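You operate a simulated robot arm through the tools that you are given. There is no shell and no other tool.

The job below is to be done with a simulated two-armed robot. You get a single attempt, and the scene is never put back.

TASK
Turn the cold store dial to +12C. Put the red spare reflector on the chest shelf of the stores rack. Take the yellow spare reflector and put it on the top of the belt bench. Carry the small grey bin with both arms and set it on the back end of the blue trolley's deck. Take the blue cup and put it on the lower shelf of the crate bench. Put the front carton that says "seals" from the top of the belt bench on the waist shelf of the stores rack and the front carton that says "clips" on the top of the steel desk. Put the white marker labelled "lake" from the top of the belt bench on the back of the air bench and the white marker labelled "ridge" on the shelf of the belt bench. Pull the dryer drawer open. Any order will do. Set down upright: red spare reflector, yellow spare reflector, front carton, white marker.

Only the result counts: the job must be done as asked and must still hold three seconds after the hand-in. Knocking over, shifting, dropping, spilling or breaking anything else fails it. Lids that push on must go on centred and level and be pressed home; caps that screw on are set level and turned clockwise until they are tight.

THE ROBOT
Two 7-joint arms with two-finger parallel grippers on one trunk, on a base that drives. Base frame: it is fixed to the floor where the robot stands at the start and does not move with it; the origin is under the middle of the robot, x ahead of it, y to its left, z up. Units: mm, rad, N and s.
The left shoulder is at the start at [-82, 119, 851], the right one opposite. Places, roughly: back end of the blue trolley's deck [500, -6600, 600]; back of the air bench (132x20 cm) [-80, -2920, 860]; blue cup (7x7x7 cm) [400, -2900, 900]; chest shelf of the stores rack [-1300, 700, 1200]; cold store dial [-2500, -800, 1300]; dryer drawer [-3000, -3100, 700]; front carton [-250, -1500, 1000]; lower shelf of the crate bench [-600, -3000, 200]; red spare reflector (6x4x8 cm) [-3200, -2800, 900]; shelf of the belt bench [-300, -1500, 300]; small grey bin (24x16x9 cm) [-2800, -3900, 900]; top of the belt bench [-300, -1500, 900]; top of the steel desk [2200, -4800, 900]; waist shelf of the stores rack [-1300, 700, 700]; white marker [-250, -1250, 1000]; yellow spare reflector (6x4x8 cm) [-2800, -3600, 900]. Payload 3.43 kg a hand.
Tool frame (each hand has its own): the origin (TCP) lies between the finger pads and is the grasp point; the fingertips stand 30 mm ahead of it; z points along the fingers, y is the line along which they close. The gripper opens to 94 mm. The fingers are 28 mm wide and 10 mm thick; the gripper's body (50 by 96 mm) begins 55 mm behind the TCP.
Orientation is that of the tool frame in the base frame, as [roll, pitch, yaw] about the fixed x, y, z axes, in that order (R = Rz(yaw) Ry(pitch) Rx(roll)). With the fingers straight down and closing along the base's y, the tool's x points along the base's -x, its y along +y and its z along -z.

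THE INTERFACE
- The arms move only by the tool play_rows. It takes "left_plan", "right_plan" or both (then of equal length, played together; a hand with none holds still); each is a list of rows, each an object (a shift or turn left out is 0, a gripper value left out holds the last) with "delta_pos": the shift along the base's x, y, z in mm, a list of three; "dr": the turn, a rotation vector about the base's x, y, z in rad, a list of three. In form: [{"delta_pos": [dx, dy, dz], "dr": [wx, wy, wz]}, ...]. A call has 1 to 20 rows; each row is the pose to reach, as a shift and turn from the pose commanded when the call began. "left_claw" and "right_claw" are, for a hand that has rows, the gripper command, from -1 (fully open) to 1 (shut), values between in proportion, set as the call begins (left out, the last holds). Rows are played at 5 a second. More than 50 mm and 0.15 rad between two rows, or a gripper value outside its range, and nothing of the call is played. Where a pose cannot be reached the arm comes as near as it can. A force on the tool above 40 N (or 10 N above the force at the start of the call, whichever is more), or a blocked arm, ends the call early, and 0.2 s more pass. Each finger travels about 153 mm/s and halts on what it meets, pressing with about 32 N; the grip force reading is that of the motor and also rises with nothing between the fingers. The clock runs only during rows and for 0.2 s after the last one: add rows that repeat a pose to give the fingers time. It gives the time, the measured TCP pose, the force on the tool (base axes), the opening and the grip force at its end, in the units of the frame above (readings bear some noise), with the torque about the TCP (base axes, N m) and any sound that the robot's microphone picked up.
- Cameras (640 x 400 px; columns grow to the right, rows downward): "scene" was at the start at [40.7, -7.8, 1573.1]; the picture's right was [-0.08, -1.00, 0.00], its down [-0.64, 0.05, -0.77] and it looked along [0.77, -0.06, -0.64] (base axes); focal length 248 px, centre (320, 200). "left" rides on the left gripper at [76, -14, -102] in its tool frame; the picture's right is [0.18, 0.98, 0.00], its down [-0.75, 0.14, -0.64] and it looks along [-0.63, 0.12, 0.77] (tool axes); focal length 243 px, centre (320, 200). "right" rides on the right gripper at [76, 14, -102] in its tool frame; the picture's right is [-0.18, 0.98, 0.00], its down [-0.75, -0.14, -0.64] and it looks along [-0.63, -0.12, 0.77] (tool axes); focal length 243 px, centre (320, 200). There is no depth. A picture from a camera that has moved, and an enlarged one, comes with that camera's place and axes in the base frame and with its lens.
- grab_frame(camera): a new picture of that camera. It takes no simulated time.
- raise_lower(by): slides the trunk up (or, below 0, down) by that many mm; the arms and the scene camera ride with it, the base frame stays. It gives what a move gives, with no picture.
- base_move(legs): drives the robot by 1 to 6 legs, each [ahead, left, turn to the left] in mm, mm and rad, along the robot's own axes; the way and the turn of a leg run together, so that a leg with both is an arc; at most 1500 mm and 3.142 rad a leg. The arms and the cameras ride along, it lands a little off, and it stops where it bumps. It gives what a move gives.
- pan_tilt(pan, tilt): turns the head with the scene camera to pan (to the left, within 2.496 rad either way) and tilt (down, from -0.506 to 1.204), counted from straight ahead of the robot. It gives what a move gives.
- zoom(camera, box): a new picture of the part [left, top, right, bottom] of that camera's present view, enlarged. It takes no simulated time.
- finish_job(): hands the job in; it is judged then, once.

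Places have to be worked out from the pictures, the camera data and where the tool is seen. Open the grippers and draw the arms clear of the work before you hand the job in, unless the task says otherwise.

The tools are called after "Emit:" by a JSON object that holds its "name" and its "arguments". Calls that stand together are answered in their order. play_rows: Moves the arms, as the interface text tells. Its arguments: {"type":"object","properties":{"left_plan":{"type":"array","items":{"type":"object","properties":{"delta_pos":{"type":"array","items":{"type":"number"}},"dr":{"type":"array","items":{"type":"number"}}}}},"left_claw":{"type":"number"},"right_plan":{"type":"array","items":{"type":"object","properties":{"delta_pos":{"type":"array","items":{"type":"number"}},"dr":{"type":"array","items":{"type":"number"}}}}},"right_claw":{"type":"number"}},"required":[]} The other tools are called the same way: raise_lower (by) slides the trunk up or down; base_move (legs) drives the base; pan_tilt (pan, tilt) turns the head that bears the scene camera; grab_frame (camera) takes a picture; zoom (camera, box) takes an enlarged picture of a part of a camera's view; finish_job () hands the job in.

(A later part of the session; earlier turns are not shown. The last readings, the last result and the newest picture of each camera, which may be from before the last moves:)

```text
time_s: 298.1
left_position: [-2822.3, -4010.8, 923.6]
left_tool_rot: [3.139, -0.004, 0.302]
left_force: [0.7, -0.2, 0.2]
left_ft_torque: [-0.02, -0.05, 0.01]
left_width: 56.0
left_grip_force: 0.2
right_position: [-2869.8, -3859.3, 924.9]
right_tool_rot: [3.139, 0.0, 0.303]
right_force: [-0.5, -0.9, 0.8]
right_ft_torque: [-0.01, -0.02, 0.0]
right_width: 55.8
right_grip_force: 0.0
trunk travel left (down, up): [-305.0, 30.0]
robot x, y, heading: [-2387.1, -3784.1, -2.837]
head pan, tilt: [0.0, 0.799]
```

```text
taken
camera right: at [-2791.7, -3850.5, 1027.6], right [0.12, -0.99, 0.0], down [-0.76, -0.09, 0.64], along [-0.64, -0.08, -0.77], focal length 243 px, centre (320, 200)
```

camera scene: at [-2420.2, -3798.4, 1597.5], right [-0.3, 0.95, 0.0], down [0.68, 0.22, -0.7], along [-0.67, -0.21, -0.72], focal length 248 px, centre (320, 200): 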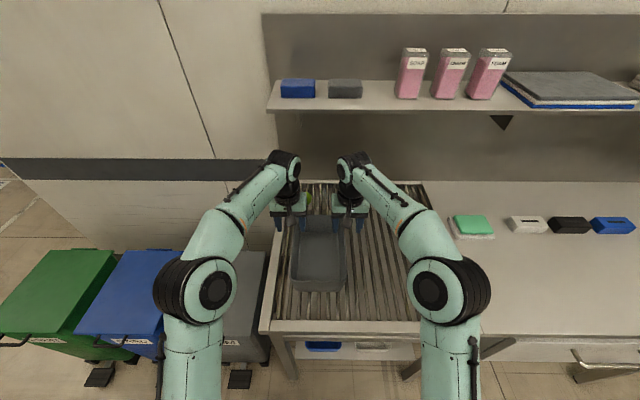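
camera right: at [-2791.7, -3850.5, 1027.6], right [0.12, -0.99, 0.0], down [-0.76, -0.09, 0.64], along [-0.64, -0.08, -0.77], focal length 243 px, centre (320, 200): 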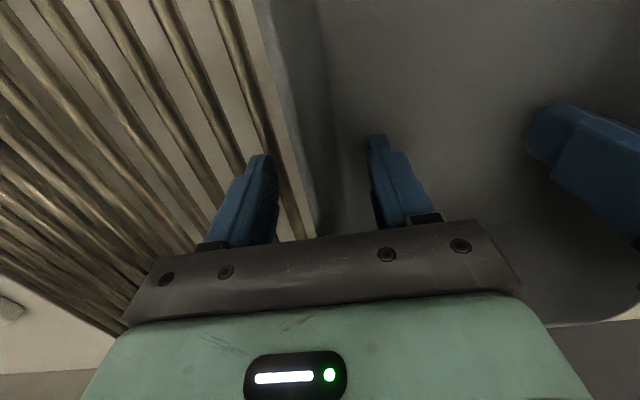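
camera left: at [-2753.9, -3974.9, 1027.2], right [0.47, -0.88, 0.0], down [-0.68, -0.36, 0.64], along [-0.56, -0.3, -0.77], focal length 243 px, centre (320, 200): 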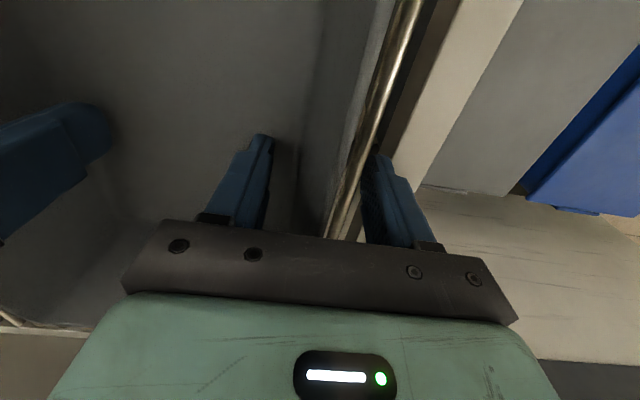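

Walls are between the fingers on both sides. Closing both grippers together.

Emit:
{"name": "play_rows", "arguments": {"left_plan": [{"delta_pos": [0, 0, 0]}, {"delta_pos": [0, 0, 0]}, {"delta_pos": [0, 0, 0]}, {"delta_pos": [0, 0, 0]}], "right_plan": [{"delta_pos": [0, 0, 0]}, {"delta_pos": [0, 0, 0]}, {"delta_pos": [0, 0, 0]}, {"delta_pos": [0, 0, 0]}], "left_claw": 1, "right_claw": 1}}

Emit:
{"name": "play_rows", "arguments": {"left_plan": [{"delta_pos": [0, 0, 10]}, {"delta_pos": [0, 0, 25]}, {"delta_pos": [0, 0, 45]}, {"delta_pos": [0, 0, 70]}, {"delta_pos": [0, 0, 70]}], "right_plan": [{"delta_pos": [0, 0, 10]}, {"delta_pos": [0, 0, 25]}, {"delta_pos": [0, 0, 45]}, {"delta_pos": [0, 0, 70]}, {"delta_pos": [0, 0, 70]}]}}

Emit:
{"name": "grab_frame", "arguments": {"camera": "scene"}}

Emit:
{"name": "grab_frame", "arguments": {"camera": "left"}}

```text
time_s: 299.1
left_position: [-2823.5, -4008.2, 925.0]
left_tool_rot: [-3.138, -0.003, 0.301]
left_force: [-2.9, 22.6, 0.3]
left_ft_torque: [1.62, 0.82, -0.18]
left_width: 11.7
left_grip_force: 32.3
right_position: [-2868.1, -3863.6, 925.5]
right_tool_rot: [3.13, -0.001, 0.304]
right_force: [4.5, -23.2, 0.2]
right_ft_torque: [-1.49, -0.74, -0.37]
right_width: 11.4
right_grip_force: 32.5
trunk travel left (down, up): [-305.0, 30.0]
robot x, y, heading: [-2385.6, -3786.4, -2.837]
head pan, tilt: [0.0, 0.799]
```

```text
time_s: 300.3
left_position: [-2823.5, -4007.9, 993.8]
left_tool_rot: [-3.133, -0.003, 0.299]
left_force: [-9.5, 25.7, 3.1]
left_ft_torque: [1.89, 0.26, 0.32]
left_width: 12.0
left_grip_force: 31.9
right_position: [-2868.8, -3863.3, 995.3]
right_tool_rot: [3.129, -0.002, 0.306]
right_force: [10.1, -25.5, -5.7]
right_ft_torque: [-1.26, -0.01, -0.07]
right_width: 10.9
right_grip_force: 31.8
trunk travel left (down, up): [-305.0, 30.0]
robot x, y, heading: [-2384.8, -3789.3, -2.838]
head pan, tilt: [0.0, 0.799]
```

```text
taken
camera scene: at [-2422.1, -3798.9, 1597.5], right [-0.3, 0.95, 0.0], down [0.68, 0.22, -0.7], along [-0.66, -0.21, -0.72], focal length 248 px, centre (320, 200)
```

scene: 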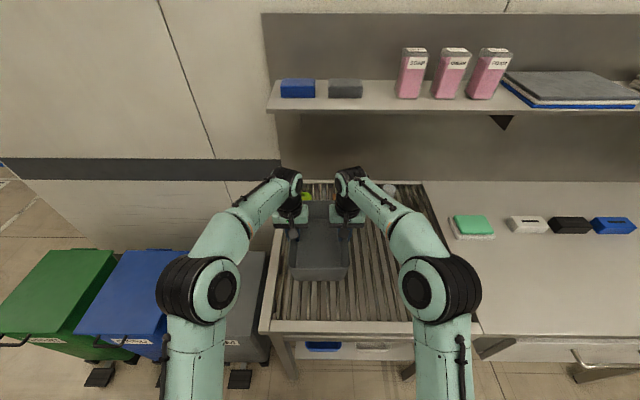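

```text
taken
camera left: at [-2753.6, -3972.5, 1097.0], right [0.47, -0.88, -0.01], down [-0.68, -0.36, 0.64], along [-0.57, -0.29, -0.77], focal length 243 px, centre (320, 200)
```

left: 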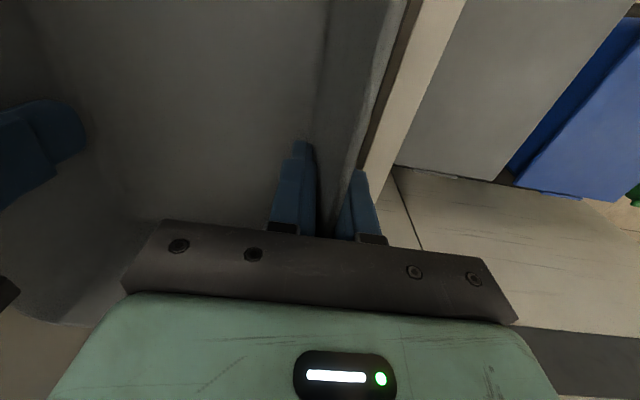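

The bin is lifted level by both hands, with ~25 N internal squeeze. I'll relax that by moving each hand a few mm inward, then lift further.

Emit:
{"name": "play_rows", "arguments": {"left_plan": [{"delta_pos": [-0.5, 1.5, 0]}, {"delta_pos": [-1, 3, 0]}, {"delta_pos": [-1, 3, 0]}], "right_plan": [{"delta_pos": [0.6, -1.8, 0]}, {"delta_pos": [1.2, -3.6, 0]}, {"delta_pos": [1.2, -3.6, 0]}]}}

```text
time_s: 301.1
left_position: [-2823.2, -4008.1, 992.7]
left_tool_rot: [-3.137, -0.004, 0.301]
left_force: [-1.8, 14.2, 3.5]
left_ft_torque: [1.96, 1.15, -0.22]
left_width: 12.4
left_grip_force: 32.3
right_position: [-2869.0, -3863.4, 994.1]
right_tool_rot: [3.136, -0.002, 0.301]
right_force: [1.9, -14.0, -5.9]
right_ft_torque: [-1.36, -0.95, -0.16]
right_width: 11.5
right_grip_force: 32.2
trunk travel left (down, up): [-305.0, 30.0]
robot x, y, heading: [-2383.8, -3786.2, -2.836]
head pan, tilt: [0.0, 0.799]
```

Emit:
{"name": "play_rows", "arguments": {"left_plan": [{"delta_pos": [-0.5, 1.5, 0]}, {"delta_pos": [-1, 3, 0]}, {"delta_pos": [-1, 3, 0]}], "right_plan": [{"delta_pos": [0.5, -1.5, 0]}, {"delta_pos": [1, -3, 0]}, {"delta_pos": [1, -3, 0]}]}}

Emit:
{"name": "play_rows", "arguments": {"left_plan": [{"delta_pos": [0, 0, 30]}, {"delta_pos": [5, 2, 65]}, {"delta_pos": [15, 5, 100]}, {"delta_pos": [30, 9, 130]}, {"delta_pos": [50, 15, 150]}, {"delta_pos": [75, 23, 160]}, {"delta_pos": [100, 31, 165]}, {"delta_pos": [100, 31, 165]}], "right_plan": [{"delta_pos": [0, 0, 30]}, {"delta_pos": [5, 2, 65]}, {"delta_pos": [15, 5, 100]}, {"delta_pos": [30, 9, 130]}, {"delta_pos": [50, 15, 150]}, {"delta_pos": [75, 23, 160]}, {"delta_pos": [100, 31, 165]}, {"delta_pos": [100, 31, 165]}]}}

Emit:
{"name": "grab_frame", "arguments": {"camera": "scene"}}

```text
time_s: 301.9
left_position: [-2823.0, -4007.7, 994.3]
left_tool_rot: [3.135, -0.003, 0.305]
left_force: [0.5, -0.9, 0.6]
left_ft_torque: [2.09, 0.88, -0.12]
left_width: 12.9
left_grip_force: 31.5
right_position: [-2869.3, -3864.8, 995.0]
right_tool_rot: [3.141, 0.0, 0.302]
right_force: [-1.2, -0.3, -2.6]
right_ft_torque: [-1.96, -0.77, 0.05]
right_width: 11.8
right_grip_force: 31.4
trunk travel left (down, up): [-305.0, 30.0]
robot x, y, heading: [-2384.5, -3785.3, -2.833]
head pan, tilt: [0.0, 0.799]
```

```text
time_s: 303.7
left_position: [-2724.7, -3979.0, 1157.0]
left_tool_rot: [3.136, -0.001, 0.308]
left_force: [8.8, -31.7, -0.5]
left_ft_torque: [2.14, 0.95, -0.09]
left_width: 14.0
left_grip_force: 31.5
right_position: [-2770.5, -3835.2, 1159.5]
right_tool_rot: [-3.139, -0.003, 0.298]
right_force: [-8.8, 30.6, -2.0]
right_ft_torque: [-1.89, -0.78, 0.22]
right_width: 11.1
right_grip_force: 32.3
trunk travel left (down, up): [-305.0, 30.0]
robot x, y, heading: [-2388.1, -3786.1, -2.834]
head pan, tilt: [0.0, 0.799]
```

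```text
taken
camera scene: at [-2423.0, -3799.3, 1597.6], right [-0.3, 0.95, 0.0], down [0.68, 0.22, -0.7], along [-0.66, -0.21, -0.72], focal length 248 px, centre (320, 200)
```

scene: 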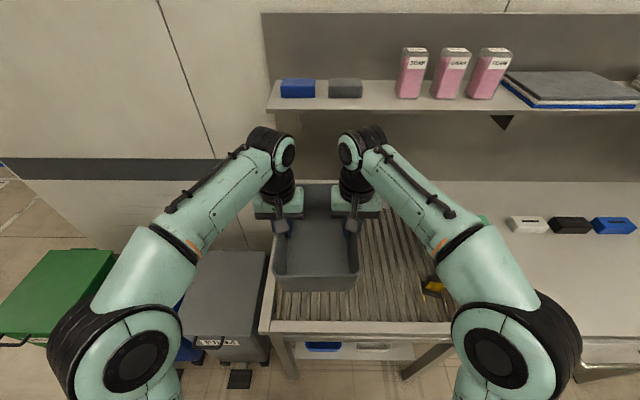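

The squeeze has reversed (hands now slightly too close, −31 N). I'll ease each hand outward 2 mm and let it settle.

Emit:
{"name": "play_rows", "arguments": {"left_plan": [{"delta_pos": [0.3, -1, 0]}, {"delta_pos": [0.6, -1.9, 0]}, {"delta_pos": [0.6, -1.9, 0]}, {"delta_pos": [0.6, -1.9, 0]}, {"delta_pos": [0.6, -1.9, 0]}], "right_plan": [{"delta_pos": [-0.3, 1, 0]}, {"delta_pos": [-0.6, 1.9, 0]}, {"delta_pos": [-0.6, 1.9, 0]}, {"delta_pos": [-0.6, 1.9, 0]}, {"delta_pos": [-0.6, 1.9, 0]}]}}

Emit:
{"name": "play_rows", "arguments": {"left_plan": [{"delta_pos": [0, 0, 0]}, {"delta_pos": [0, 0, 0]}, {"delta_pos": [0, 0, 0]}, {"delta_pos": [0, 0, 0]}, {"delta_pos": [0, 0, 0]}], "right_plan": [{"delta_pos": [0, 0, 0]}, {"delta_pos": [0, 0, 0]}, {"delta_pos": [0, 0, 0]}, {"delta_pos": [0, 0, 0]}, {"delta_pos": [0, 0, 0]}]}}

```text
time_s: 304.9
left_position: [-2722.8, -3978.9, 1157.6]
left_tool_rot: [3.138, -0.002, 0.304]
left_force: [7.1, -24.1, 0.8]
left_ft_torque: [2.09, 1.16, 0.07]
left_width: 12.7
left_grip_force: 32.4
right_position: [-2767.7, -3833.7, 1158.2]
right_tool_rot: [-3.141, -0.001, 0.303]
right_force: [-7.4, 24.3, -2.2]
right_ft_torque: [-1.89, -1.1, 0.09]
right_width: 11.8
right_grip_force: 31.9
trunk travel left (down, up): [-305.0, 30.0]
robot x, y, heading: [-2386.8, -3787.4, -2.837]
head pan, tilt: [0.0, 0.799]
```

```text
time_s: 306.1
left_position: [-2721.9, -3977.7, 1158.1]
left_tool_rot: [3.137, -0.004, 0.303]
left_force: [7.2, -22.6, 0.2]
left_ft_torque: [2.23, 0.82, 0.04]
left_width: 12.9
left_grip_force: 31.8
right_position: [-2768.3, -3833.7, 1160.2]
right_tool_rot: [3.14, 0.0, 0.301]
right_force: [-6.8, 24.2, -2.3]
right_ft_torque: [-2.0, -0.72, 0.07]
right_width: 11.6
right_grip_force: 32.7
trunk travel left (down, up): [-305.0, 30.0]
robot x, y, heading: [-2384.9, -3788.8, -2.835]
head pan, tilt: [0.0, 0.799]
```

Emit:
{"name": "play_rows", "arguments": {"left_plan": [{"delta_pos": [0.5, -1.5, 0]}, {"delta_pos": [1, -3, 0]}, {"delta_pos": [1.3, -4.3, 0]}, {"delta_pos": [1.3, -4.3, 0]}, {"delta_pos": [1.3, -4.3, 0]}], "right_plan": [{"delta_pos": [-0.5, 1.5, 0]}, {"delta_pos": [-1, 3, 0]}, {"delta_pos": [-1.3, 4.3, 0]}, {"delta_pos": [-1.3, 4.3, 0]}, {"delta_pos": [-1.3, 4.3, 0]}]}}

Emit:
{"name": "grab_frame", "arguments": {"camera": "left"}}

Emit:
{"name": "grab_frame", "arguments": {"camera": "right"}}

```text
time_s: 307.3
left_position: [-2722.2, -3978.4, 1159.7]
left_tool_rot: [-3.137, -0.004, 0.296]
left_force: [-2.5, 18.9, 1.4]
left_ft_torque: [1.95, 0.33, 0.05]
left_width: 11.8
left_grip_force: 31.7
right_position: [-2767.0, -3832.6, 1158.9]
right_tool_rot: [3.134, 0.003, 0.31]
right_force: [2.6, -18.9, -3.4]
right_ft_torque: [-1.57, -0.17, -0.56]
right_width: 11.7
right_grip_force: 31.7
trunk travel left (down, up): [-305.0, 30.0]
robot x, y, heading: [-2387.7, -3785.4, -2.841]
head pan, tilt: [0.0, 0.799]
```

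```text
taken
camera left: at [-2653.2, -3942.5, 1262.0], right [0.46, -0.89, 0.0], down [-0.68, -0.36, 0.64], along [-0.57, -0.29, -0.77], focal length 243 px, centre (320, 200)
```

left: 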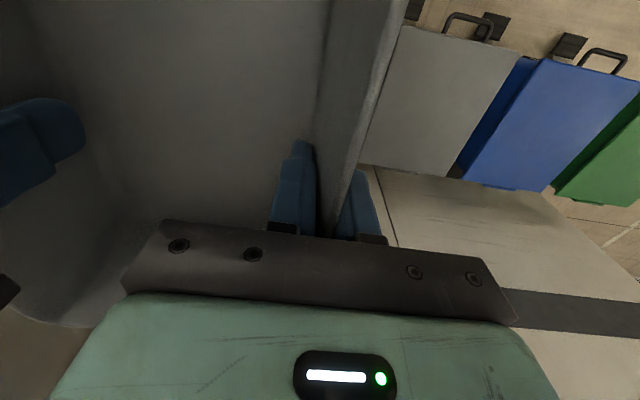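

```text
taken
camera right: at [-2689.6, -3823.1, 1262.7], right [0.12, -0.99, 0.01], down [-0.76, -0.09, 0.64], along [-0.64, -0.09, -0.77], focal length 243 px, centre (320, 200)
```

right: 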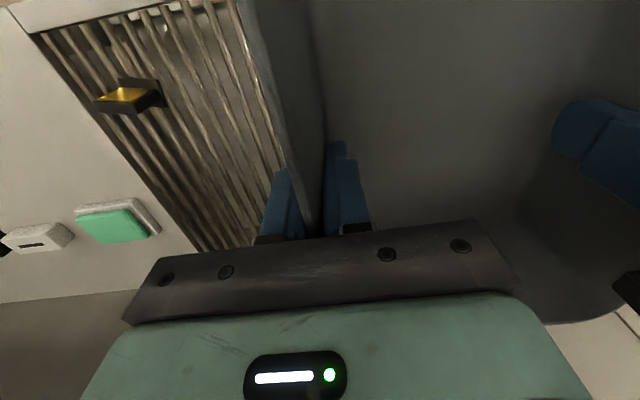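

Stiffness is ~5 N/mm; moving each hand inward 2 mm should bring the squeeze to about zero.

Emit:
{"name": "play_rows", "arguments": {"left_plan": [{"delta_pos": [-0.3, 1, 0]}, {"delta_pos": [-0.6, 1.8, 0]}, {"delta_pos": [-0.6, 1.8, 0]}, {"delta_pos": [-0.6, 1.8, 0]}, {"delta_pos": [-0.6, 1.8, 0]}], "right_plan": [{"delta_pos": [0.3, -1, 0]}, {"delta_pos": [0.6, -1.8, 0]}, {"delta_pos": [0.6, -1.8, 0]}, {"delta_pos": [0.6, -1.8, 0]}, {"delta_pos": [0.6, -1.8, 0]}]}}

```text
time_s: 308.5
left_position: [-2722.8, -3977.5, 1159.5]
left_tool_rot: [-3.138, -0.006, 0.302]
left_force: [-0.9, 21.2, -0.9]
left_ft_torque: [1.7, 0.66, -0.26]
left_width: 11.7
left_grip_force: 31.7
right_position: [-2767.3, -3832.7, 1159.5]
right_tool_rot: [3.135, -0.001, 0.306]
right_force: [1.2, -20.4, -1.6]
right_ft_torque: [-1.65, -0.64, -0.47]
right_width: 11.8
right_grip_force: 32.0
trunk travel left (down, up): [-305.0, 30.0]
robot x, y, heading: [-2386.7, -3787.9, -2.839]
head pan, tilt: [0.0, 0.799]
```

Emit:
{"name": "play_rows", "arguments": {"left_plan": [{"delta_pos": [-0.3, 1, 0]}, {"delta_pos": [-0.5, 1.5, 0]}, {"delta_pos": [-0.5, 1.5, 0]}, {"delta_pos": [-0.5, 1.5, 0]}, {"delta_pos": [-0.5, 1.5, 0]}], "right_plan": [{"delta_pos": [0.3, -1, 0]}, {"delta_pos": [0.5, -1.5, 0]}, {"delta_pos": [0.5, -1.5, 0]}, {"delta_pos": [0.5, -1.5, 0]}, {"delta_pos": [0.5, -1.5, 0]}]}}

```text
time_s: 309.7
left_position: [-2723.6, -3978.7, 1159.4]
left_tool_rot: [3.141, -0.003, 0.303]
left_force: [2.3, 10.0, -0.4]
left_ft_torque: [2.03, 0.49, -0.4]
left_width: 12.2
left_grip_force: 31.9
right_position: [-2769.4, -3833.4, 1157.9]
right_tool_rot: [3.138, 0.003, 0.305]
right_force: [-1.4, -9.0, -0.7]
right_ft_torque: [-1.93, -0.41, -0.37]
right_width: 11.9
right_grip_force: 32.6
trunk travel left (down, up): [-305.0, 30.0]
robot x, y, heading: [-2384.7, -3785.6, -2.835]
head pan, tilt: [0.0, 0.799]
```

Good (10 N). Now backing away from the table and turning left toward the dispatch end to find the blue trolley.

Emit:
{"name": "base_move", "arguments": {"legs": [[-700, 0, 0]]}}

Emit:
{"name": "base_move", "arguments": {"legs": [[0, 0, 1.2]]}}

Emit:
{"name": "pan_tilt", "arguments": {"pan": 0.4, "tilt": 0.3}}

Emit:
{"name": "grab_frame", "arguments": {"camera": "scene"}}

```text
time_s: 313.6
left_position: [-2049.8, -3765.2, 1158.5]
left_tool_rot: [3.138, -0.002, 0.316]
left_force: [5.7, 2.7, 0.0]
left_ft_torque: [2.02, 0.75, -0.39]
left_width: 12.1
left_grip_force: 32.0
right_position: [-2097.8, -3621.2, 1157.9]
right_tool_rot: [3.14, 0.001, 0.315]
right_force: [-5.2, -2.8, -0.6]
right_ft_torque: [-1.95, -0.71, -0.47]
right_width: 11.9
right_grip_force: 31.7
trunk travel left (down, up): [-305.0, 30.0]
robot x, y, heading: [-1717.3, -3569.5, -2.822]
head pan, tilt: [0.0, 0.799]
```

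```text
time_s: 317.0
left_position: [-1656.8, -3954.1, 1159.7]
left_tool_rot: [3.139, -0.004, 1.509]
left_force: [3.5, 4.6, -1.2]
left_ft_torque: [0.17, 2.15, -0.35]
left_width: 12.2
left_grip_force: 32.5
right_position: [-1807.6, -3943.4, 1157.8]
right_tool_rot: [3.14, -0.002, 1.51]
right_force: [-3.9, -5.4, -2.1]
right_ft_torque: [-0.24, -2.1, -0.38]
right_width: 11.7
right_grip_force: 32.0
trunk travel left (down, up): [-305.0, 30.0]
robot x, y, heading: [-1714.9, -3571.8, -1.629]
head pan, tilt: [0.0, 0.799]
```

```text
time_s: 317.9
left_position: [-1657.4, -3953.3, 1159.4]
left_tool_rot: [3.139, -0.003, 1.51]
left_force: [4.4, 4.2, 0.5]
left_ft_torque: [-0.07, 2.2, -0.27]
left_width: 11.9
left_grip_force: 31.7
right_position: [-1809.7, -3943.5, 1158.8]
right_tool_rot: [3.138, 0.004, 1.511]
right_force: [-3.2, -3.6, -1.8]
right_ft_torque: [0.11, -2.12, -0.28]
right_width: 12.0
right_grip_force: 32.2
trunk travel left (down, up): [-305.0, 30.0]
robot x, y, heading: [-1717.1, -3569.5, -1.624]
head pan, tilt: [0.4, 0.3]
```

```text
taken
camera scene: at [-1682.3, -3615.6, 1641.8], right [-0.94, -0.33, 0.0], down [-0.1, 0.28, -0.95], along [0.32, -0.9, -0.3], focal length 248 px, centre (320, 200)
```

scene: 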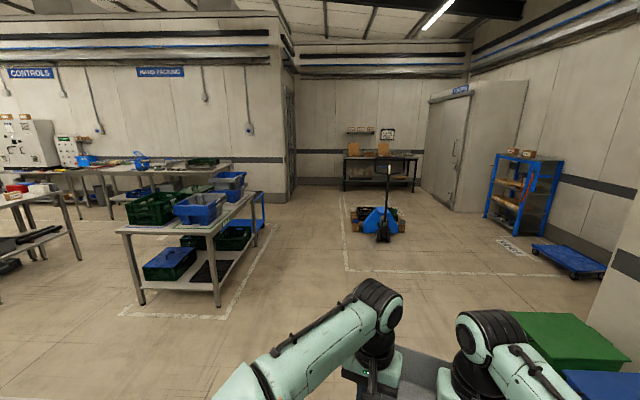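

Emit:
{"name": "zoom", "arguments": {"camera": "scene", "box": [110, 140, 300, 310]}}

```text
2.35 times, centred on (205, 225) of scene
camera zoom: at [-1682.3, -3615.6, 1641.8], right [-0.94, -0.33, 0.0], down [-0.1, 0.28, -0.95], along [0.32, -0.9, -0.3], focal length 585 px, centre (591, 141)
```

zoom: 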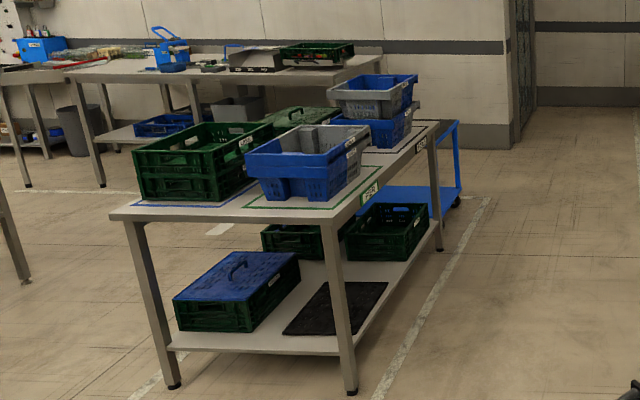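

The blue trolley stands beyond the crates table. I'll turn down the lane and drive along the clear floor on its right side.

Emit:
{"name": "base_move", "arguments": {"legs": [[0, 0, 0.354], [1400, 200, 0]]}}

Emit:
{"name": "pan_tilt", "arguments": {"pan": 0.3, "tilt": 0.35}}

Emit:
{"name": "grab_frame", "arguments": {"camera": "scene"}}

```text
time_s: 326.1
left_position: [-934.1, -5206.0, 1159.2]
left_tool_rot: [3.139, -0.003, 1.857]
left_force: [3.4, 3.9, -0.6]
left_ft_torque: [-0.63, 2.06, -0.28]
left_width: 12.0
left_grip_force: 32.1
right_position: [-1078.9, -5246.5, 1158.1]
right_tool_rot: [3.138, 0.0, 1.859]
right_force: [-2.9, -3.5, -2.4]
right_ft_torque: [0.59, -1.99, -0.29]
right_width: 11.9
right_grip_force: 32.4
trunk travel left (down, up): [-305.0, 30.0]
robot x, y, heading: [-1114.9, -4865.1, -1.282]
head pan, tilt: [0.4, 0.3]
```

```text
time_s: 326.7
left_position: [-933.8, -5206.2, 1158.5]
left_tool_rot: [3.141, -0.001, 1.856]
left_force: [3.2, 2.9, -0.7]
left_ft_torque: [-0.82, 2.02, -0.16]
left_width: 11.9
left_grip_force: 32.2
right_position: [-1078.3, -5247.8, 1159.0]
right_tool_rot: [3.138, 0.001, 1.856]
right_force: [-2.9, -3.4, -1.7]
right_ft_torque: [0.81, -1.93, -0.17]
right_width: 11.9
right_grip_force: 32.0
trunk travel left (down, up): [-305.0, 30.0]
robot x, y, heading: [-1119.9, -4868.5, -1.279]
head pan, tilt: [0.3, 0.351]
```

```text
taken
camera scene: at [-1080.6, -4902.1, 1637.2], right [-0.83, -0.56, 0.0], down [-0.19, 0.29, -0.94], along [0.52, -0.78, -0.34], focal length 248 px, centre (320, 200)
```

scene: 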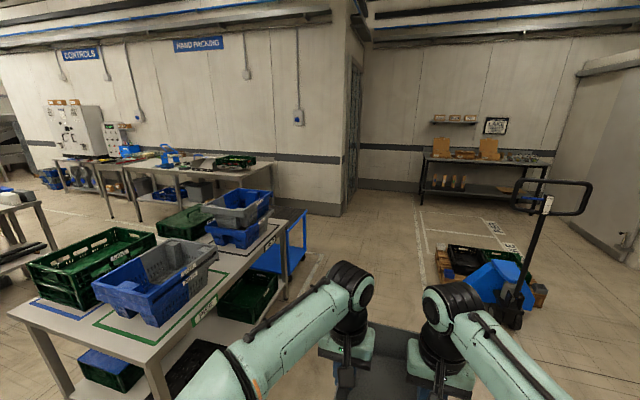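

Emit:
{"name": "base_move", "arguments": {"legs": [[1100, 150, 0]]}}

Emit:
{"name": "pan_tilt", "arguments": {"pan": 0.5, "tilt": 0.5}}

Emit:
{"name": "grab_frame", "arguments": {"camera": "scene"}}

Emit:
{"name": "zoom", "arguments": {"camera": "scene", "box": [130, 100, 390, 320]}}

```text
time_s: 332.5
left_position: [-453.4, -6226.2, 1159.7]
left_tool_rot: [3.141, -0.002, 1.873]
left_force: [2.7, 3.7, -0.8]
left_ft_torque: [-0.7, 2.07, -0.21]
left_width: 12.2
left_grip_force: 31.7
right_position: [-598.0, -6270.3, 1158.1]
right_tool_rot: [3.139, -0.002, 1.875]
right_force: [-2.9, -4.3, -1.6]
right_ft_torque: [0.66, -1.97, -0.23]
right_width: 11.7
right_grip_force: 32.1
trunk travel left (down, up): [-305.0, 30.0]
robot x, y, heading: [-643.9, -5890.9, -1.264]
head pan, tilt: [0.3, 0.351]
```

```text
time_s: 333.2
left_position: [-453.1, -6225.6, 1159.6]
left_tool_rot: [-3.141, -0.002, 1.874]
left_force: [3.1, 2.6, -0.3]
left_ft_torque: [-0.85, 1.97, -0.18]
left_width: 11.7
left_grip_force: 31.9
right_position: [-598.3, -6270.6, 1158.4]
right_tool_rot: [3.136, 0.001, 1.874]
right_force: [-3.3, -2.3, -2.1]
right_ft_torque: [0.73, -1.91, -0.13]
right_width: 11.7
right_grip_force: 31.7
trunk travel left (down, up): [-305.0, 30.0]
robot x, y, heading: [-646.3, -5891.3, -1.266]
head pan, tilt: [0.499, 0.499]
```

```text
taken
camera scene: at [-592.8, -5911.1, 1623.5], right [-0.69, -0.72, 0.0], down [-0.34, 0.33, -0.88], along [0.63, -0.61, -0.48], focal length 248 px, centre (320, 200)
```

scene: 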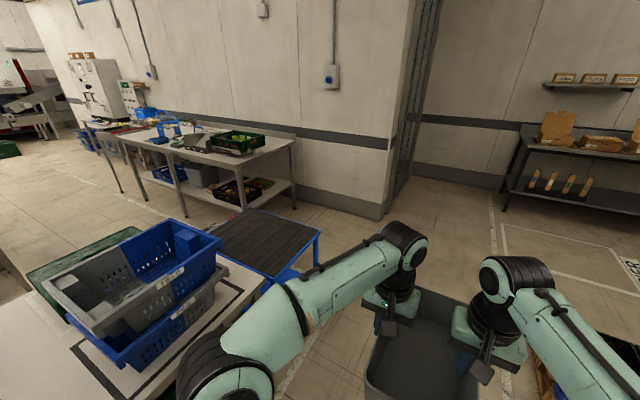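

```text
1.82 times, centred on (260, 210) of scene
camera zoom: at [-592.8, -5911.1, 1623.5], right [-0.69, -0.72, 0.0], down [-0.34, 0.33, -0.88], along [0.63, -0.61, -0.48], focal length 452 px, centre (429, 182)
```

zoom: 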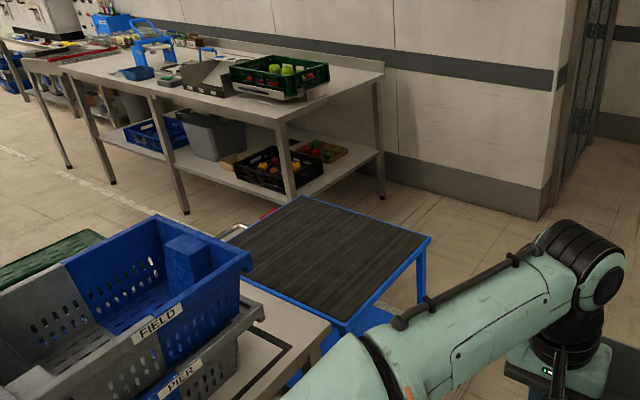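

The trolley's deck (dark mat, z≈600) spans u 6220–6730, v 990–1630; its back end (given near (500,−6600)) is the side toward this lane. I'll drive level with it and turn to face it.

Emit:
{"name": "base_move", "arguments": {"legs": [[1010, 0, 0], [0, 0, 1.566]]}}

Emit:
{"name": "pan_tilt", "arguments": {"pan": 0.0, "tilt": 0.6}}

Emit:
{"name": "grab_frame", "arguments": {"camera": "scene"}}

```text
time_s: 342.2
left_position: [-13.0, -6637.0, 1158.3]
left_tool_rot: [3.139, -0.002, -2.836]
left_force: [-3.3, 3.0, 0.0]
left_ft_torque: [-2.02, -0.7, -0.15]
left_width: 11.9
left_grip_force: 32.0
right_position: [33.0, -6782.0, 1159.2]
right_tool_rot: [3.138, 0.002, -2.832]
right_force: [3.5, -3.0, -1.4]
right_ft_torque: [1.97, 0.64, -0.17]
right_width: 11.8
right_grip_force: 32.2
trunk travel left (down, up): [-305.0, 30.0]
robot x, y, heading: [-351.3, -6831.4, 0.308]
head pan, tilt: [0.499, 0.499]
```

```text
time_s: 343.1
left_position: [-13.6, -6637.1, 1158.2]
left_tool_rot: [3.14, -0.002, -2.835]
left_force: [-2.6, 3.4, -1.3]
left_ft_torque: [-2.0, -0.79, -0.14]
left_width: 11.7
left_grip_force: 32.1
right_position: [32.2, -6782.8, 1160.1]
right_tool_rot: [3.139, 0.002, -2.834]
right_force: [2.8, -2.7, -1.3]
right_ft_torque: [1.94, 0.7, -0.07]
right_width: 11.9
right_grip_force: 32.2
trunk travel left (down, up): [-305.0, 30.0]
robot x, y, heading: [-351.6, -6826.9, 0.312]
head pan, tilt: [0.0, 0.6]
```

```text
taken
camera scene: at [-307.6, -6817.7, 1614.4], right [0.31, -0.95, 0.0], down [-0.54, -0.17, -0.83], along [0.79, 0.25, -0.56], focal length 248 px, centre (320, 200)
```

scene: 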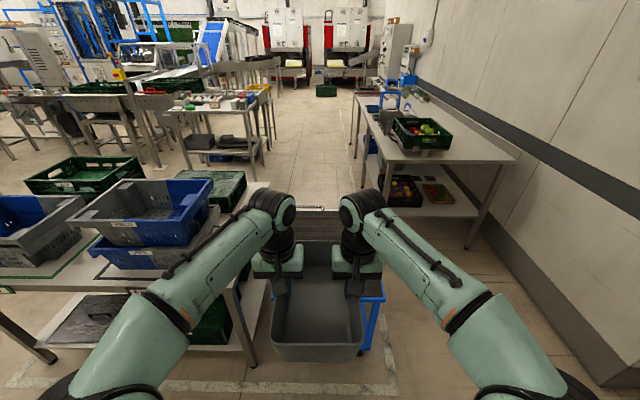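

The bin hides the deck from the head camera, but I have its place from the earlier view: target centre ≈(504,−6604). Driving ahead 300 mm first, then lowering the trunk for a look.

Emit:
{"name": "base_move", "arguments": {"legs": [[300, -40, -0.008]]}}

Emit:
{"name": "pan_tilt", "arguments": {"pan": -0.25, "tilt": 1.0}}

Emit:
{"name": "grab_frame", "arguments": {"camera": "scene"}}

Emit:
{"name": "grab_frame", "arguments": {"camera": "right"}}

Emit:
{"name": "grab_frame", "arguments": {"camera": "left"}}

```text
time_s: 345.2
left_position: [279.7, -6584.8, 1159.4]
left_tool_rot: [3.14, -0.003, -2.833]
left_force: [-2.7, 3.2, -0.5]
left_ft_torque: [-2.02, -0.62, -0.14]
left_width: 11.8
left_grip_force: 32.0
right_position: [325.0, -6729.2, 1158.9]
right_tool_rot: [3.137, 0.001, -2.836]
right_force: [2.8, -2.0, -1.3]
right_ft_torque: [1.96, 0.57, -0.14]
right_width: 11.7
right_grip_force: 32.2
trunk travel left (down, up): [-305.0, 30.0]
robot x, y, heading: [-55.8, -6776.9, 0.308]
head pan, tilt: [0.0, 0.6]
```

```text
time_s: 346.0
left_position: [280.0, -6585.4, 1159.4]
left_tool_rot: [3.14, 0.001, -2.834]
left_force: [-2.2, 3.2, -0.3]
left_ft_torque: [-1.95, -0.72, -0.09]
left_width: 12.1
left_grip_force: 31.2
right_position: [326.0, -6730.6, 1158.0]
right_tool_rot: [3.136, 0.001, -2.836]
right_force: [2.5, -2.5, -1.4]
right_ft_torque: [1.96, 0.7, -0.08]
right_width: 11.8
right_grip_force: 32.3
trunk travel left (down, up): [-305.0, 30.0]
robot x, y, heading: [-56.1, -6778.8, 0.31]
head pan, tilt: [-0.25, 1.0]
```

```text
taken
camera scene: at [-28.9, -6788.4, 1582.4], right [0.06, -1.0, 0.0], down [-0.84, -0.05, -0.54], along [0.54, 0.03, -0.84], focal length 248 px, centre (320, 200)
```

scene: 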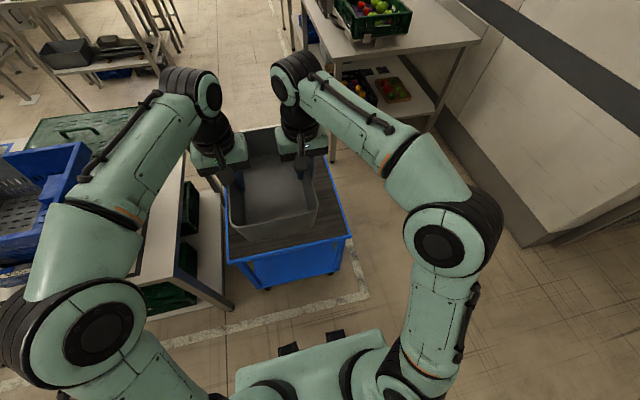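

```text
taken
camera right: at [249.2, -6740.4, 1262.3], right [-0.12, 0.99, 0.0], down [0.76, 0.09, 0.64], along [0.64, 0.08, -0.77], focal length 243 px, centre (320, 200)
```

right: 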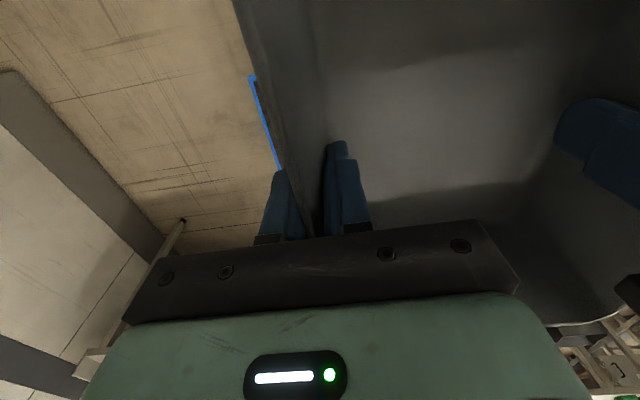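

```text
taken
camera left: at [212.8, -6621.4, 1262.3], right [-0.47, 0.88, 0.0], down [0.68, 0.36, 0.64], along [0.56, 0.3, -0.77], focal length 243 px, centre (320, 200)
```

left: 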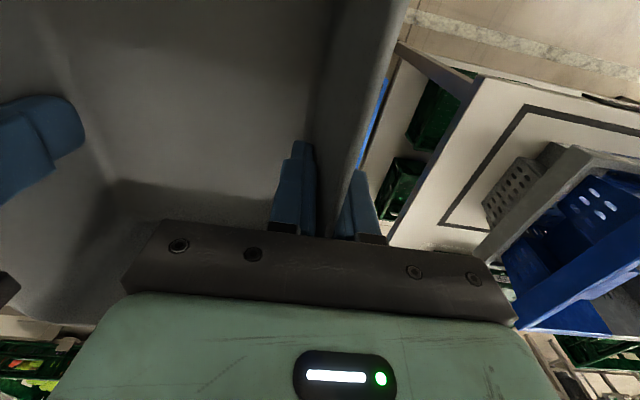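

The deck is visible now: near edge v≈1638, u 6190–6700. I'll drive 160 mm ahead, then lower the trunk.

Emit:
{"name": "base_move", "arguments": {"legs": [[155, 0, -0.005]]}}

Emit:
{"name": "raise_lower", "arguments": {"by": -280}}

Emit:
{"name": "grab_frame", "arguments": {"camera": "scene"}}

```text
time_s: 347.4
left_position: [425.1, -6541.4, 1158.9]
left_tool_rot: [3.14, -0.001, -2.842]
left_force: [-2.2, 3.8, -0.5]
left_ft_torque: [-2.07, -0.6, -0.12]
left_width: 11.7
left_grip_force: 32.0
right_position: [468.2, -6685.6, 1159.4]
right_tool_rot: [3.136, 0.002, -2.842]
right_force: [2.9, -2.7, -0.7]
right_ft_torque: [1.98, 0.55, -0.1]
right_width: 12.2
right_grip_force: 32.1
trunk travel left (down, up): [-305.0, 30.0]
robot x, y, heading: [87.6, -6732.6, 0.306]
head pan, tilt: [-0.25, 1.0]
```

```text
time_s: 350.2
left_position: [424.2, -6542.3, 880.6]
left_tool_rot: [3.14, 0.0, -2.843]
left_force: [-1.8, 2.4, -0.1]
left_ft_torque: [-2.05, -0.6, -0.1]
left_width: 12.1
left_grip_force: 32.2
right_position: [469.1, -6685.9, 880.1]
right_tool_rot: [3.137, 0.002, -2.842]
right_force: [2.8, -3.7, -1.3]
right_ft_torque: [1.97, 0.56, -0.08]
right_width: 11.6
right_grip_force: 32.1
trunk travel left (down, up): [-25.0, 310.0]
robot x, y, heading: [84.8, -6730.2, 0.302]
head pan, tilt: [-0.25, 1.0]
```

```text
taken
camera scene: at [158.8, -6729.2, 1290.9], right [0.05, -1.0, 0.0], down [-0.84, -0.05, -0.54], along [0.54, 0.03, -0.84], focal length 248 px, centre (320, 200)
```

scene: 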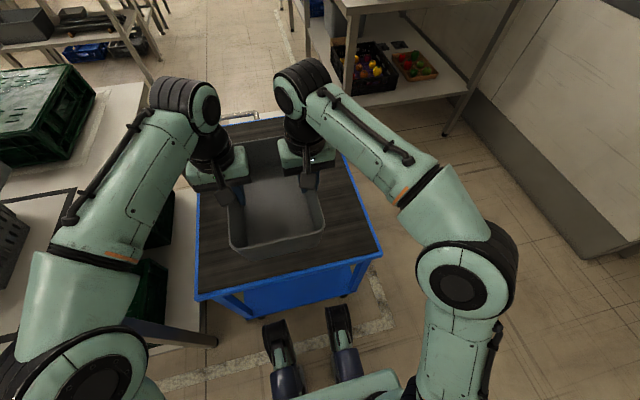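

Deck near edge v≈1639, centre u≈6450. Moving both hands 60 mm ahead and lowering the bin to just above the deck.

Emit:
{"name": "play_rows", "arguments": {"left_plan": [{"delta_pos": [19, 6, 0]}, {"delta_pos": [38, 12, -20]}, {"delta_pos": [57, 18, -50]}, {"delta_pos": [57, 18, -90]}, {"delta_pos": [57, 18, -130]}, {"delta_pos": [57, 18, -170]}, {"delta_pos": [57, 18, -185]}, {"delta_pos": [57, 18, -185]}], "right_plan": [{"delta_pos": [19, 6, 0]}, {"delta_pos": [38, 12, -20]}, {"delta_pos": [57, 18, -50]}, {"delta_pos": [57, 18, -90]}, {"delta_pos": [57, 18, -130]}, {"delta_pos": [57, 18, -170]}, {"delta_pos": [57, 18, -185]}, {"delta_pos": [57, 18, -185]}]}}

Emit:
{"name": "grab_frame", "arguments": {"camera": "scene"}}

```text
time_s: 352.0
left_position: [480.9, -6523.4, 694.2]
left_tool_rot: [3.138, -0.001, -2.841]
left_force: [-2.5, 10.0, 1.4]
left_ft_torque: [-2.04, -0.9, 0.03]
left_width: 12.6
left_grip_force: 31.9
right_position: [526.2, -6668.6, 695.7]
right_tool_rot: [3.137, 0.003, -2.841]
right_force: [2.3, -11.2, -2.3]
right_ft_torque: [1.84, 0.79, 0.09]
right_width: 11.2
right_grip_force: 31.9
trunk travel left (down, up): [-25.0, 310.0]
robot x, y, heading: [89.4, -6731.2, 0.302]
head pan, tilt: [-0.25, 1.0]
```

```text
taken
camera scene: at [159.0, -6729.1, 1290.9], right [0.05, -1.0, 0.0], down [-0.84, -0.05, -0.54], along [0.54, 0.03, -0.84], focal length 248 px, centre (320, 200)
```

scene: 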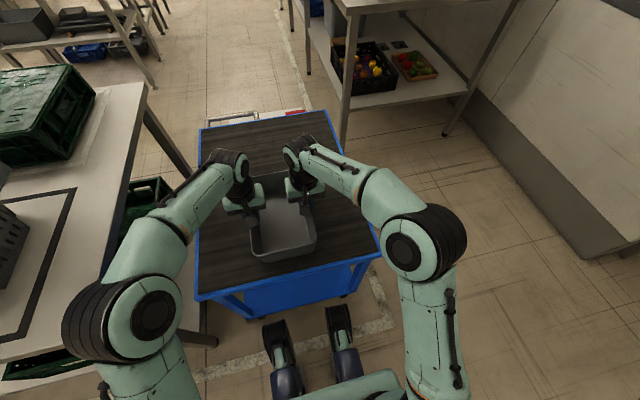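

The bin is above the near (back) half of the deck. Lowering gently with both hands.

Emit:
{"name": "play_rows", "arguments": {"left_plan": [{"delta_pos": [0, 0, -4]}, {"delta_pos": [0, 0, -8]}, {"delta_pos": [0, 0, -8]}], "right_plan": [{"delta_pos": [0, 0, -4]}, {"delta_pos": [0, 0, -8]}, {"delta_pos": [0, 0, -8]}]}}

Emit:
{"name": "play_rows", "arguments": {"left_plan": [{"delta_pos": [0, 0, -2]}, {"delta_pos": [0, 0, -4]}, {"delta_pos": [0, 0, -4]}], "right_plan": [{"delta_pos": [0, 0, -2]}, {"delta_pos": [0, 0, -4]}, {"delta_pos": [0, 0, -4]}]}}

```text
time_s: 352.8
left_position: [481.5, -6523.1, 686.0]
left_tool_rot: [-3.141, -0.002, -2.838]
left_force: [2.4, 8.6, 0.8]
left_ft_torque: [-2.07, -0.62, 0.37]
left_width: 11.8
left_grip_force: 31.8
right_position: [527.8, -6668.6, 687.1]
right_tool_rot: [3.135, 0.0, -2.84]
right_force: [-2.3, -9.5, -1.3]
right_ft_torque: [1.99, 0.55, 0.46]
right_width: 11.8
right_grip_force: 32.1
trunk travel left (down, up): [-25.0, 310.0]
robot x, y, heading: [85.8, -6734.1, 0.298]
head pan, tilt: [-0.25, 1.0]
```

```text
time_s: 353.6
left_position: [482.6, -6523.0, 682.1]
left_tool_rot: [3.14, -0.001, -2.841]
left_force: [1.6, 7.3, -1.4]
left_ft_torque: [-1.91, -0.89, 0.3]
left_width: 11.9
left_grip_force: 31.8
right_position: [527.3, -6666.8, 682.3]
right_tool_rot: [3.136, 0.003, -2.84]
right_force: [-2.2, -6.9, -0.1]
right_ft_torque: [1.95, 0.89, 0.32]
right_width: 12.0
right_grip_force: 31.4
trunk travel left (down, up): [-25.0, 310.0]
robot x, y, heading: [90.9, -6731.2, 0.301]
head pan, tilt: [-0.25, 1.0]
```

Emit:
{"name": "play_rows", "arguments": {"left_plan": [{"delta_pos": [0, 0, -2]}, {"delta_pos": [0, 0, -3]}, {"delta_pos": [0, 0, -3]}], "right_plan": [{"delta_pos": [0, 0, -2]}, {"delta_pos": [0, 0, -3]}, {"delta_pos": [0, 0, -3]}]}}

Emit:
{"name": "play_rows", "arguments": {"left_plan": [{"delta_pos": [0, 0, -1]}, {"delta_pos": [0, 0, -2]}, {"delta_pos": [0, 0, -2]}], "right_plan": [{"delta_pos": [0, 0, -1]}, {"delta_pos": [0, 0, -2]}, {"delta_pos": [0, 0, -2]}]}}

```text
time_s: 354.4
left_position: [481.5, -6523.3, 680.4]
left_tool_rot: [-3.141, -0.002, -2.841]
left_force: [3.1, 8.9, -0.9]
left_ft_torque: [-1.97, -0.74, 0.37]
left_width: 12.0
left_grip_force: 31.7
right_position: [527.6, -6668.3, 679.6]
right_tool_rot: [3.136, 0.001, -2.841]
right_force: [-3.4, -8.1, -0.7]
right_ft_torque: [2.04, 0.75, 0.41]
right_width: 12.2
right_grip_force: 31.7
trunk travel left (down, up): [-25.0, 310.0]
robot x, y, heading: [86.6, -6739.4, 0.299]
head pan, tilt: [-0.25, 1.0]
```

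```text
time_s: 355.2
left_position: [482.5, -6523.5, 678.5]
left_tool_rot: [3.142, -0.005, -2.84]
left_force: [-2.0, 7.6, 1.1]
left_ft_torque: [-2.16, -0.63, 0.07]
left_width: 12.2
left_grip_force: 32.0
right_position: [526.9, -6667.4, 675.1]
right_tool_rot: [3.138, 0.002, -2.841]
right_force: [1.8, -8.8, -2.3]
right_ft_torque: [1.95, 0.53, 0.09]
right_width: 11.6
right_grip_force: 32.5
trunk travel left (down, up): [-25.0, 310.0]
robot x, y, heading: [87.6, -6731.7, 0.3]
head pan, tilt: [-0.25, 1.0]
```

Emit:
{"name": "play_rows", "arguments": {"left_plan": [{"delta_pos": [0, 0, -2]}, {"delta_pos": [0, 0, -3]}, {"delta_pos": [0, 0, -3]}], "right_plan": [{"delta_pos": [0, 0, -2]}, {"delta_pos": [0, 0, -3]}, {"delta_pos": [0, 0, -3]}]}}

Emit:
{"name": "zoom", "arguments": {"camera": "scene", "box": [190, 130, 390, 330]}}

```text
time_s: 356.0
left_position: [482.5, -6523.0, 674.7]
left_tool_rot: [3.141, -0.003, -2.84]
left_force: [-3.0, 7.3, -0.3]
left_ft_torque: [-2.08, -0.49, -0.1]
left_width: 11.9
left_grip_force: 31.6
right_position: [526.5, -6667.9, 674.1]
right_tool_rot: [3.139, 0.002, -2.844]
right_force: [3.0, -6.4, -1.5]
right_ft_torque: [2.05, 0.43, -0.08]
right_width: 11.8
right_grip_force: 31.5
trunk travel left (down, up): [-25.0, 310.0]
robot x, y, heading: [87.7, -6734.1, 0.307]
head pan, tilt: [-0.25, 1.0]
```

```text
2.00 times, centred on (290, 230) of scene
camera zoom: at [159.0, -6729.1, 1290.9], right [0.05, -1.0, 0.0], down [-0.84, -0.05, -0.54], along [0.54, 0.03, -0.84], focal length 497 px, centre (380, 140)
```

zoom: 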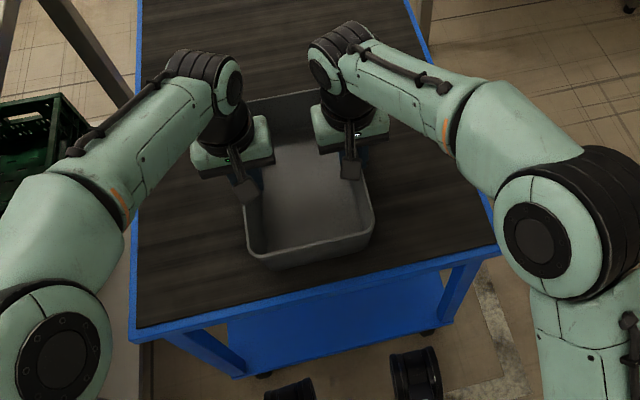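

Emit:
{"name": "play_rows", "arguments": {"left_plan": [{"delta_pos": [0, 0, -2]}, {"delta_pos": [0, 0, -4]}, {"delta_pos": [0, 0, -4]}], "right_plan": [{"delta_pos": [0, 0, -2]}, {"delta_pos": [0, 0, -4]}, {"delta_pos": [0, 0, -4]}]}}

Emit:
{"name": "play_rows", "arguments": {"left_plan": [{"delta_pos": [0, 0, -2]}, {"delta_pos": [0, 0, -4]}, {"delta_pos": [0, 0, -4]}], "right_plan": [{"delta_pos": [0, 0, -2]}, {"delta_pos": [0, 0, -4]}, {"delta_pos": [0, 0, -4]}]}}

```text
time_s: 356.8
left_position: [482.3, -6522.7, 670.1]
left_tool_rot: [3.141, -0.002, -2.842]
left_force: [-3.9, 6.4, 0.3]
left_ft_torque: [-2.12, -0.39, -0.21]
left_width: 11.6
left_grip_force: 32.5
right_position: [526.4, -6668.8, 669.2]
right_tool_rot: [3.135, 0.001, -2.842]
right_force: [5.4, -6.3, -2.4]
right_ft_torque: [2.09, 0.27, -0.23]
right_width: 11.6
right_grip_force: 32.4
trunk travel left (down, up): [-25.0, 310.0]
robot x, y, heading: [87.1, -6728.0, 0.303]
head pan, tilt: [-0.25, 1.0]
```

```text
time_s: 357.6
left_position: [482.8, -6523.8, 668.4]
left_tool_rot: [3.139, -0.002, -2.84]
left_force: [-1.5, 7.8, -3.7]
left_ft_torque: [-2.0, -0.22, 0.0]
left_width: 11.7
left_grip_force: 31.8
right_position: [527.1, -6669.2, 665.0]
right_tool_rot: [3.137, 0.002, -2.841]
right_force: [1.9, -7.3, 3.1]
right_ft_torque: [2.25, 0.48, 0.07]
right_width: 12.1
right_grip_force: 32.2
trunk travel left (down, up): [-25.0, 310.0]
robot x, y, heading: [88.0, -6728.6, 0.304]
head pan, tilt: [-0.25, 1.0]
```

Emit:
{"name": "play_rows", "arguments": {"left_plan": [{"delta_pos": [0, 0, -1]}, {"delta_pos": [0, 0, -3]}, {"delta_pos": [0, 0, -3]}], "right_plan": [{"delta_pos": [0, 0, -1]}, {"delta_pos": [0, 0, -2]}, {"delta_pos": [0, 0, -2]}]}}

Emit:
{"name": "zoom", "arguments": {"camera": "scene", "box": [240, 200, 340, 300]}}

```text
time_s: 358.4
left_position: [483.2, -6523.9, 666.0]
left_tool_rot: [3.141, 0.002, -2.841]
left_force: [-1.5, 8.9, 16.3]
left_ft_torque: [-2.46, 0.56, -0.41]
left_width: 12.0
left_grip_force: 31.3
right_position: [526.0, -6669.8, 665.8]
right_tool_rot: [3.136, 0.004, -2.841]
right_force: [9.3, -4.5, 9.9]
right_ft_torque: [1.6, 1.89, -0.1]
right_width: 11.9
right_grip_force: 32.5
trunk travel left (down, up): [-25.0, 310.0]
robot x, y, heading: [87.4, -6732.1, 0.308]
head pan, tilt: [-0.25, 1.0]
```

```text
4.00 times, centred on (290, 250) of scene
camera zoom: at [158.4, -6729.3, 1291.0], right [0.05, -1.0, 0.0], down [-0.84, -0.05, -0.54], along [0.54, 0.03, -0.84], focal length 994 px, centre (440, 0)
```

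zoom: 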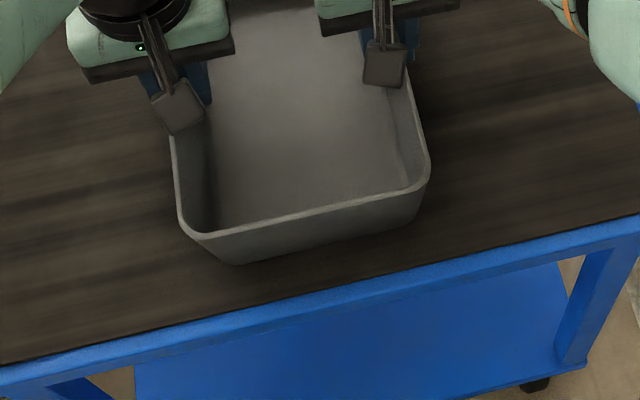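

The bin now rests on the deck (both hands feel upward force). Opening both grippers partly, then lifting straight up.

Emit:
{"name": "play_rows", "arguments": {"left_plan": [{"delta_pos": [0, 0, 0]}, {"delta_pos": [0, 0, 0]}, {"delta_pos": [0, 0, 0]}, {"delta_pos": [0, 0, 0]}], "right_plan": [{"delta_pos": [0, 0, 0]}, {"delta_pos": [0, 0, 0]}, {"delta_pos": [0, 0, 0]}, {"delta_pos": [0, 0, 0]}], "left_claw": -0.1, "right_claw": -0.1}}

Emit:
{"name": "grab_frame", "arguments": {"camera": "left"}}

Emit:
{"name": "grab_frame", "arguments": {"camera": "right"}}

```text
time_s: 359.4
left_position: [482.3, -6524.8, 664.3]
left_tool_rot: [3.141, -0.001, -2.84]
left_force: [0.5, 0.2, -0.2]
left_ft_torque: [0.01, 0.0, 0.0]
left_width: 51.6
left_grip_force: 0.0
right_position: [526.9, -6668.9, 665.2]
right_tool_rot: [3.137, 0.001, -2.841]
right_force: [-0.7, 0.2, -0.5]
right_ft_torque: [-0.01, 0.01, 0.03]
right_width: 51.8
right_grip_force: 0.1
trunk travel left (down, up): [-25.0, 310.0]
robot x, y, heading: [84.5, -6732.1, 0.308]
head pan, tilt: [-0.25, 1.0]
```

```text
taken
camera left: at [415.1, -6560.1, 766.9], right [-0.47, 0.88, 0.0], down [0.68, 0.36, 0.64], along [0.57, 0.3, -0.77], focal length 243 px, centre (320, 200)
```

left: 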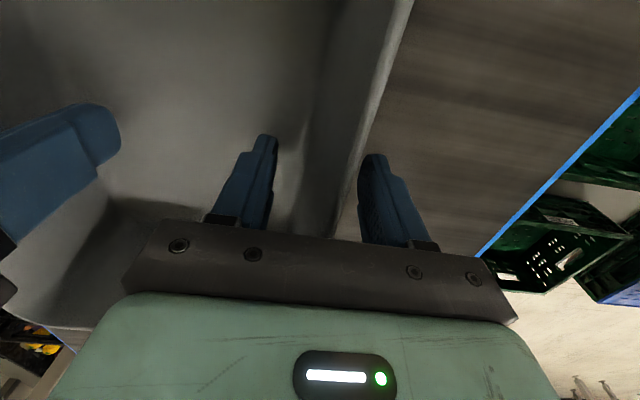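

```text
taken
camera right: at [450.4, -6679.4, 768.2], right [-0.12, 0.99, 0.0], down [0.76, 0.09, 0.64], along [0.64, 0.08, -0.77], focal length 243 px, centre (320, 200)
```

right: 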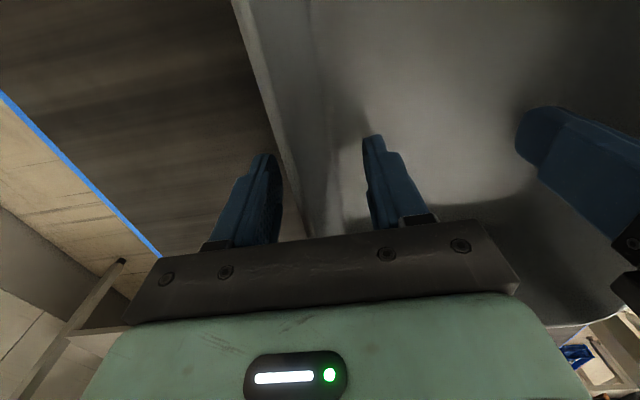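

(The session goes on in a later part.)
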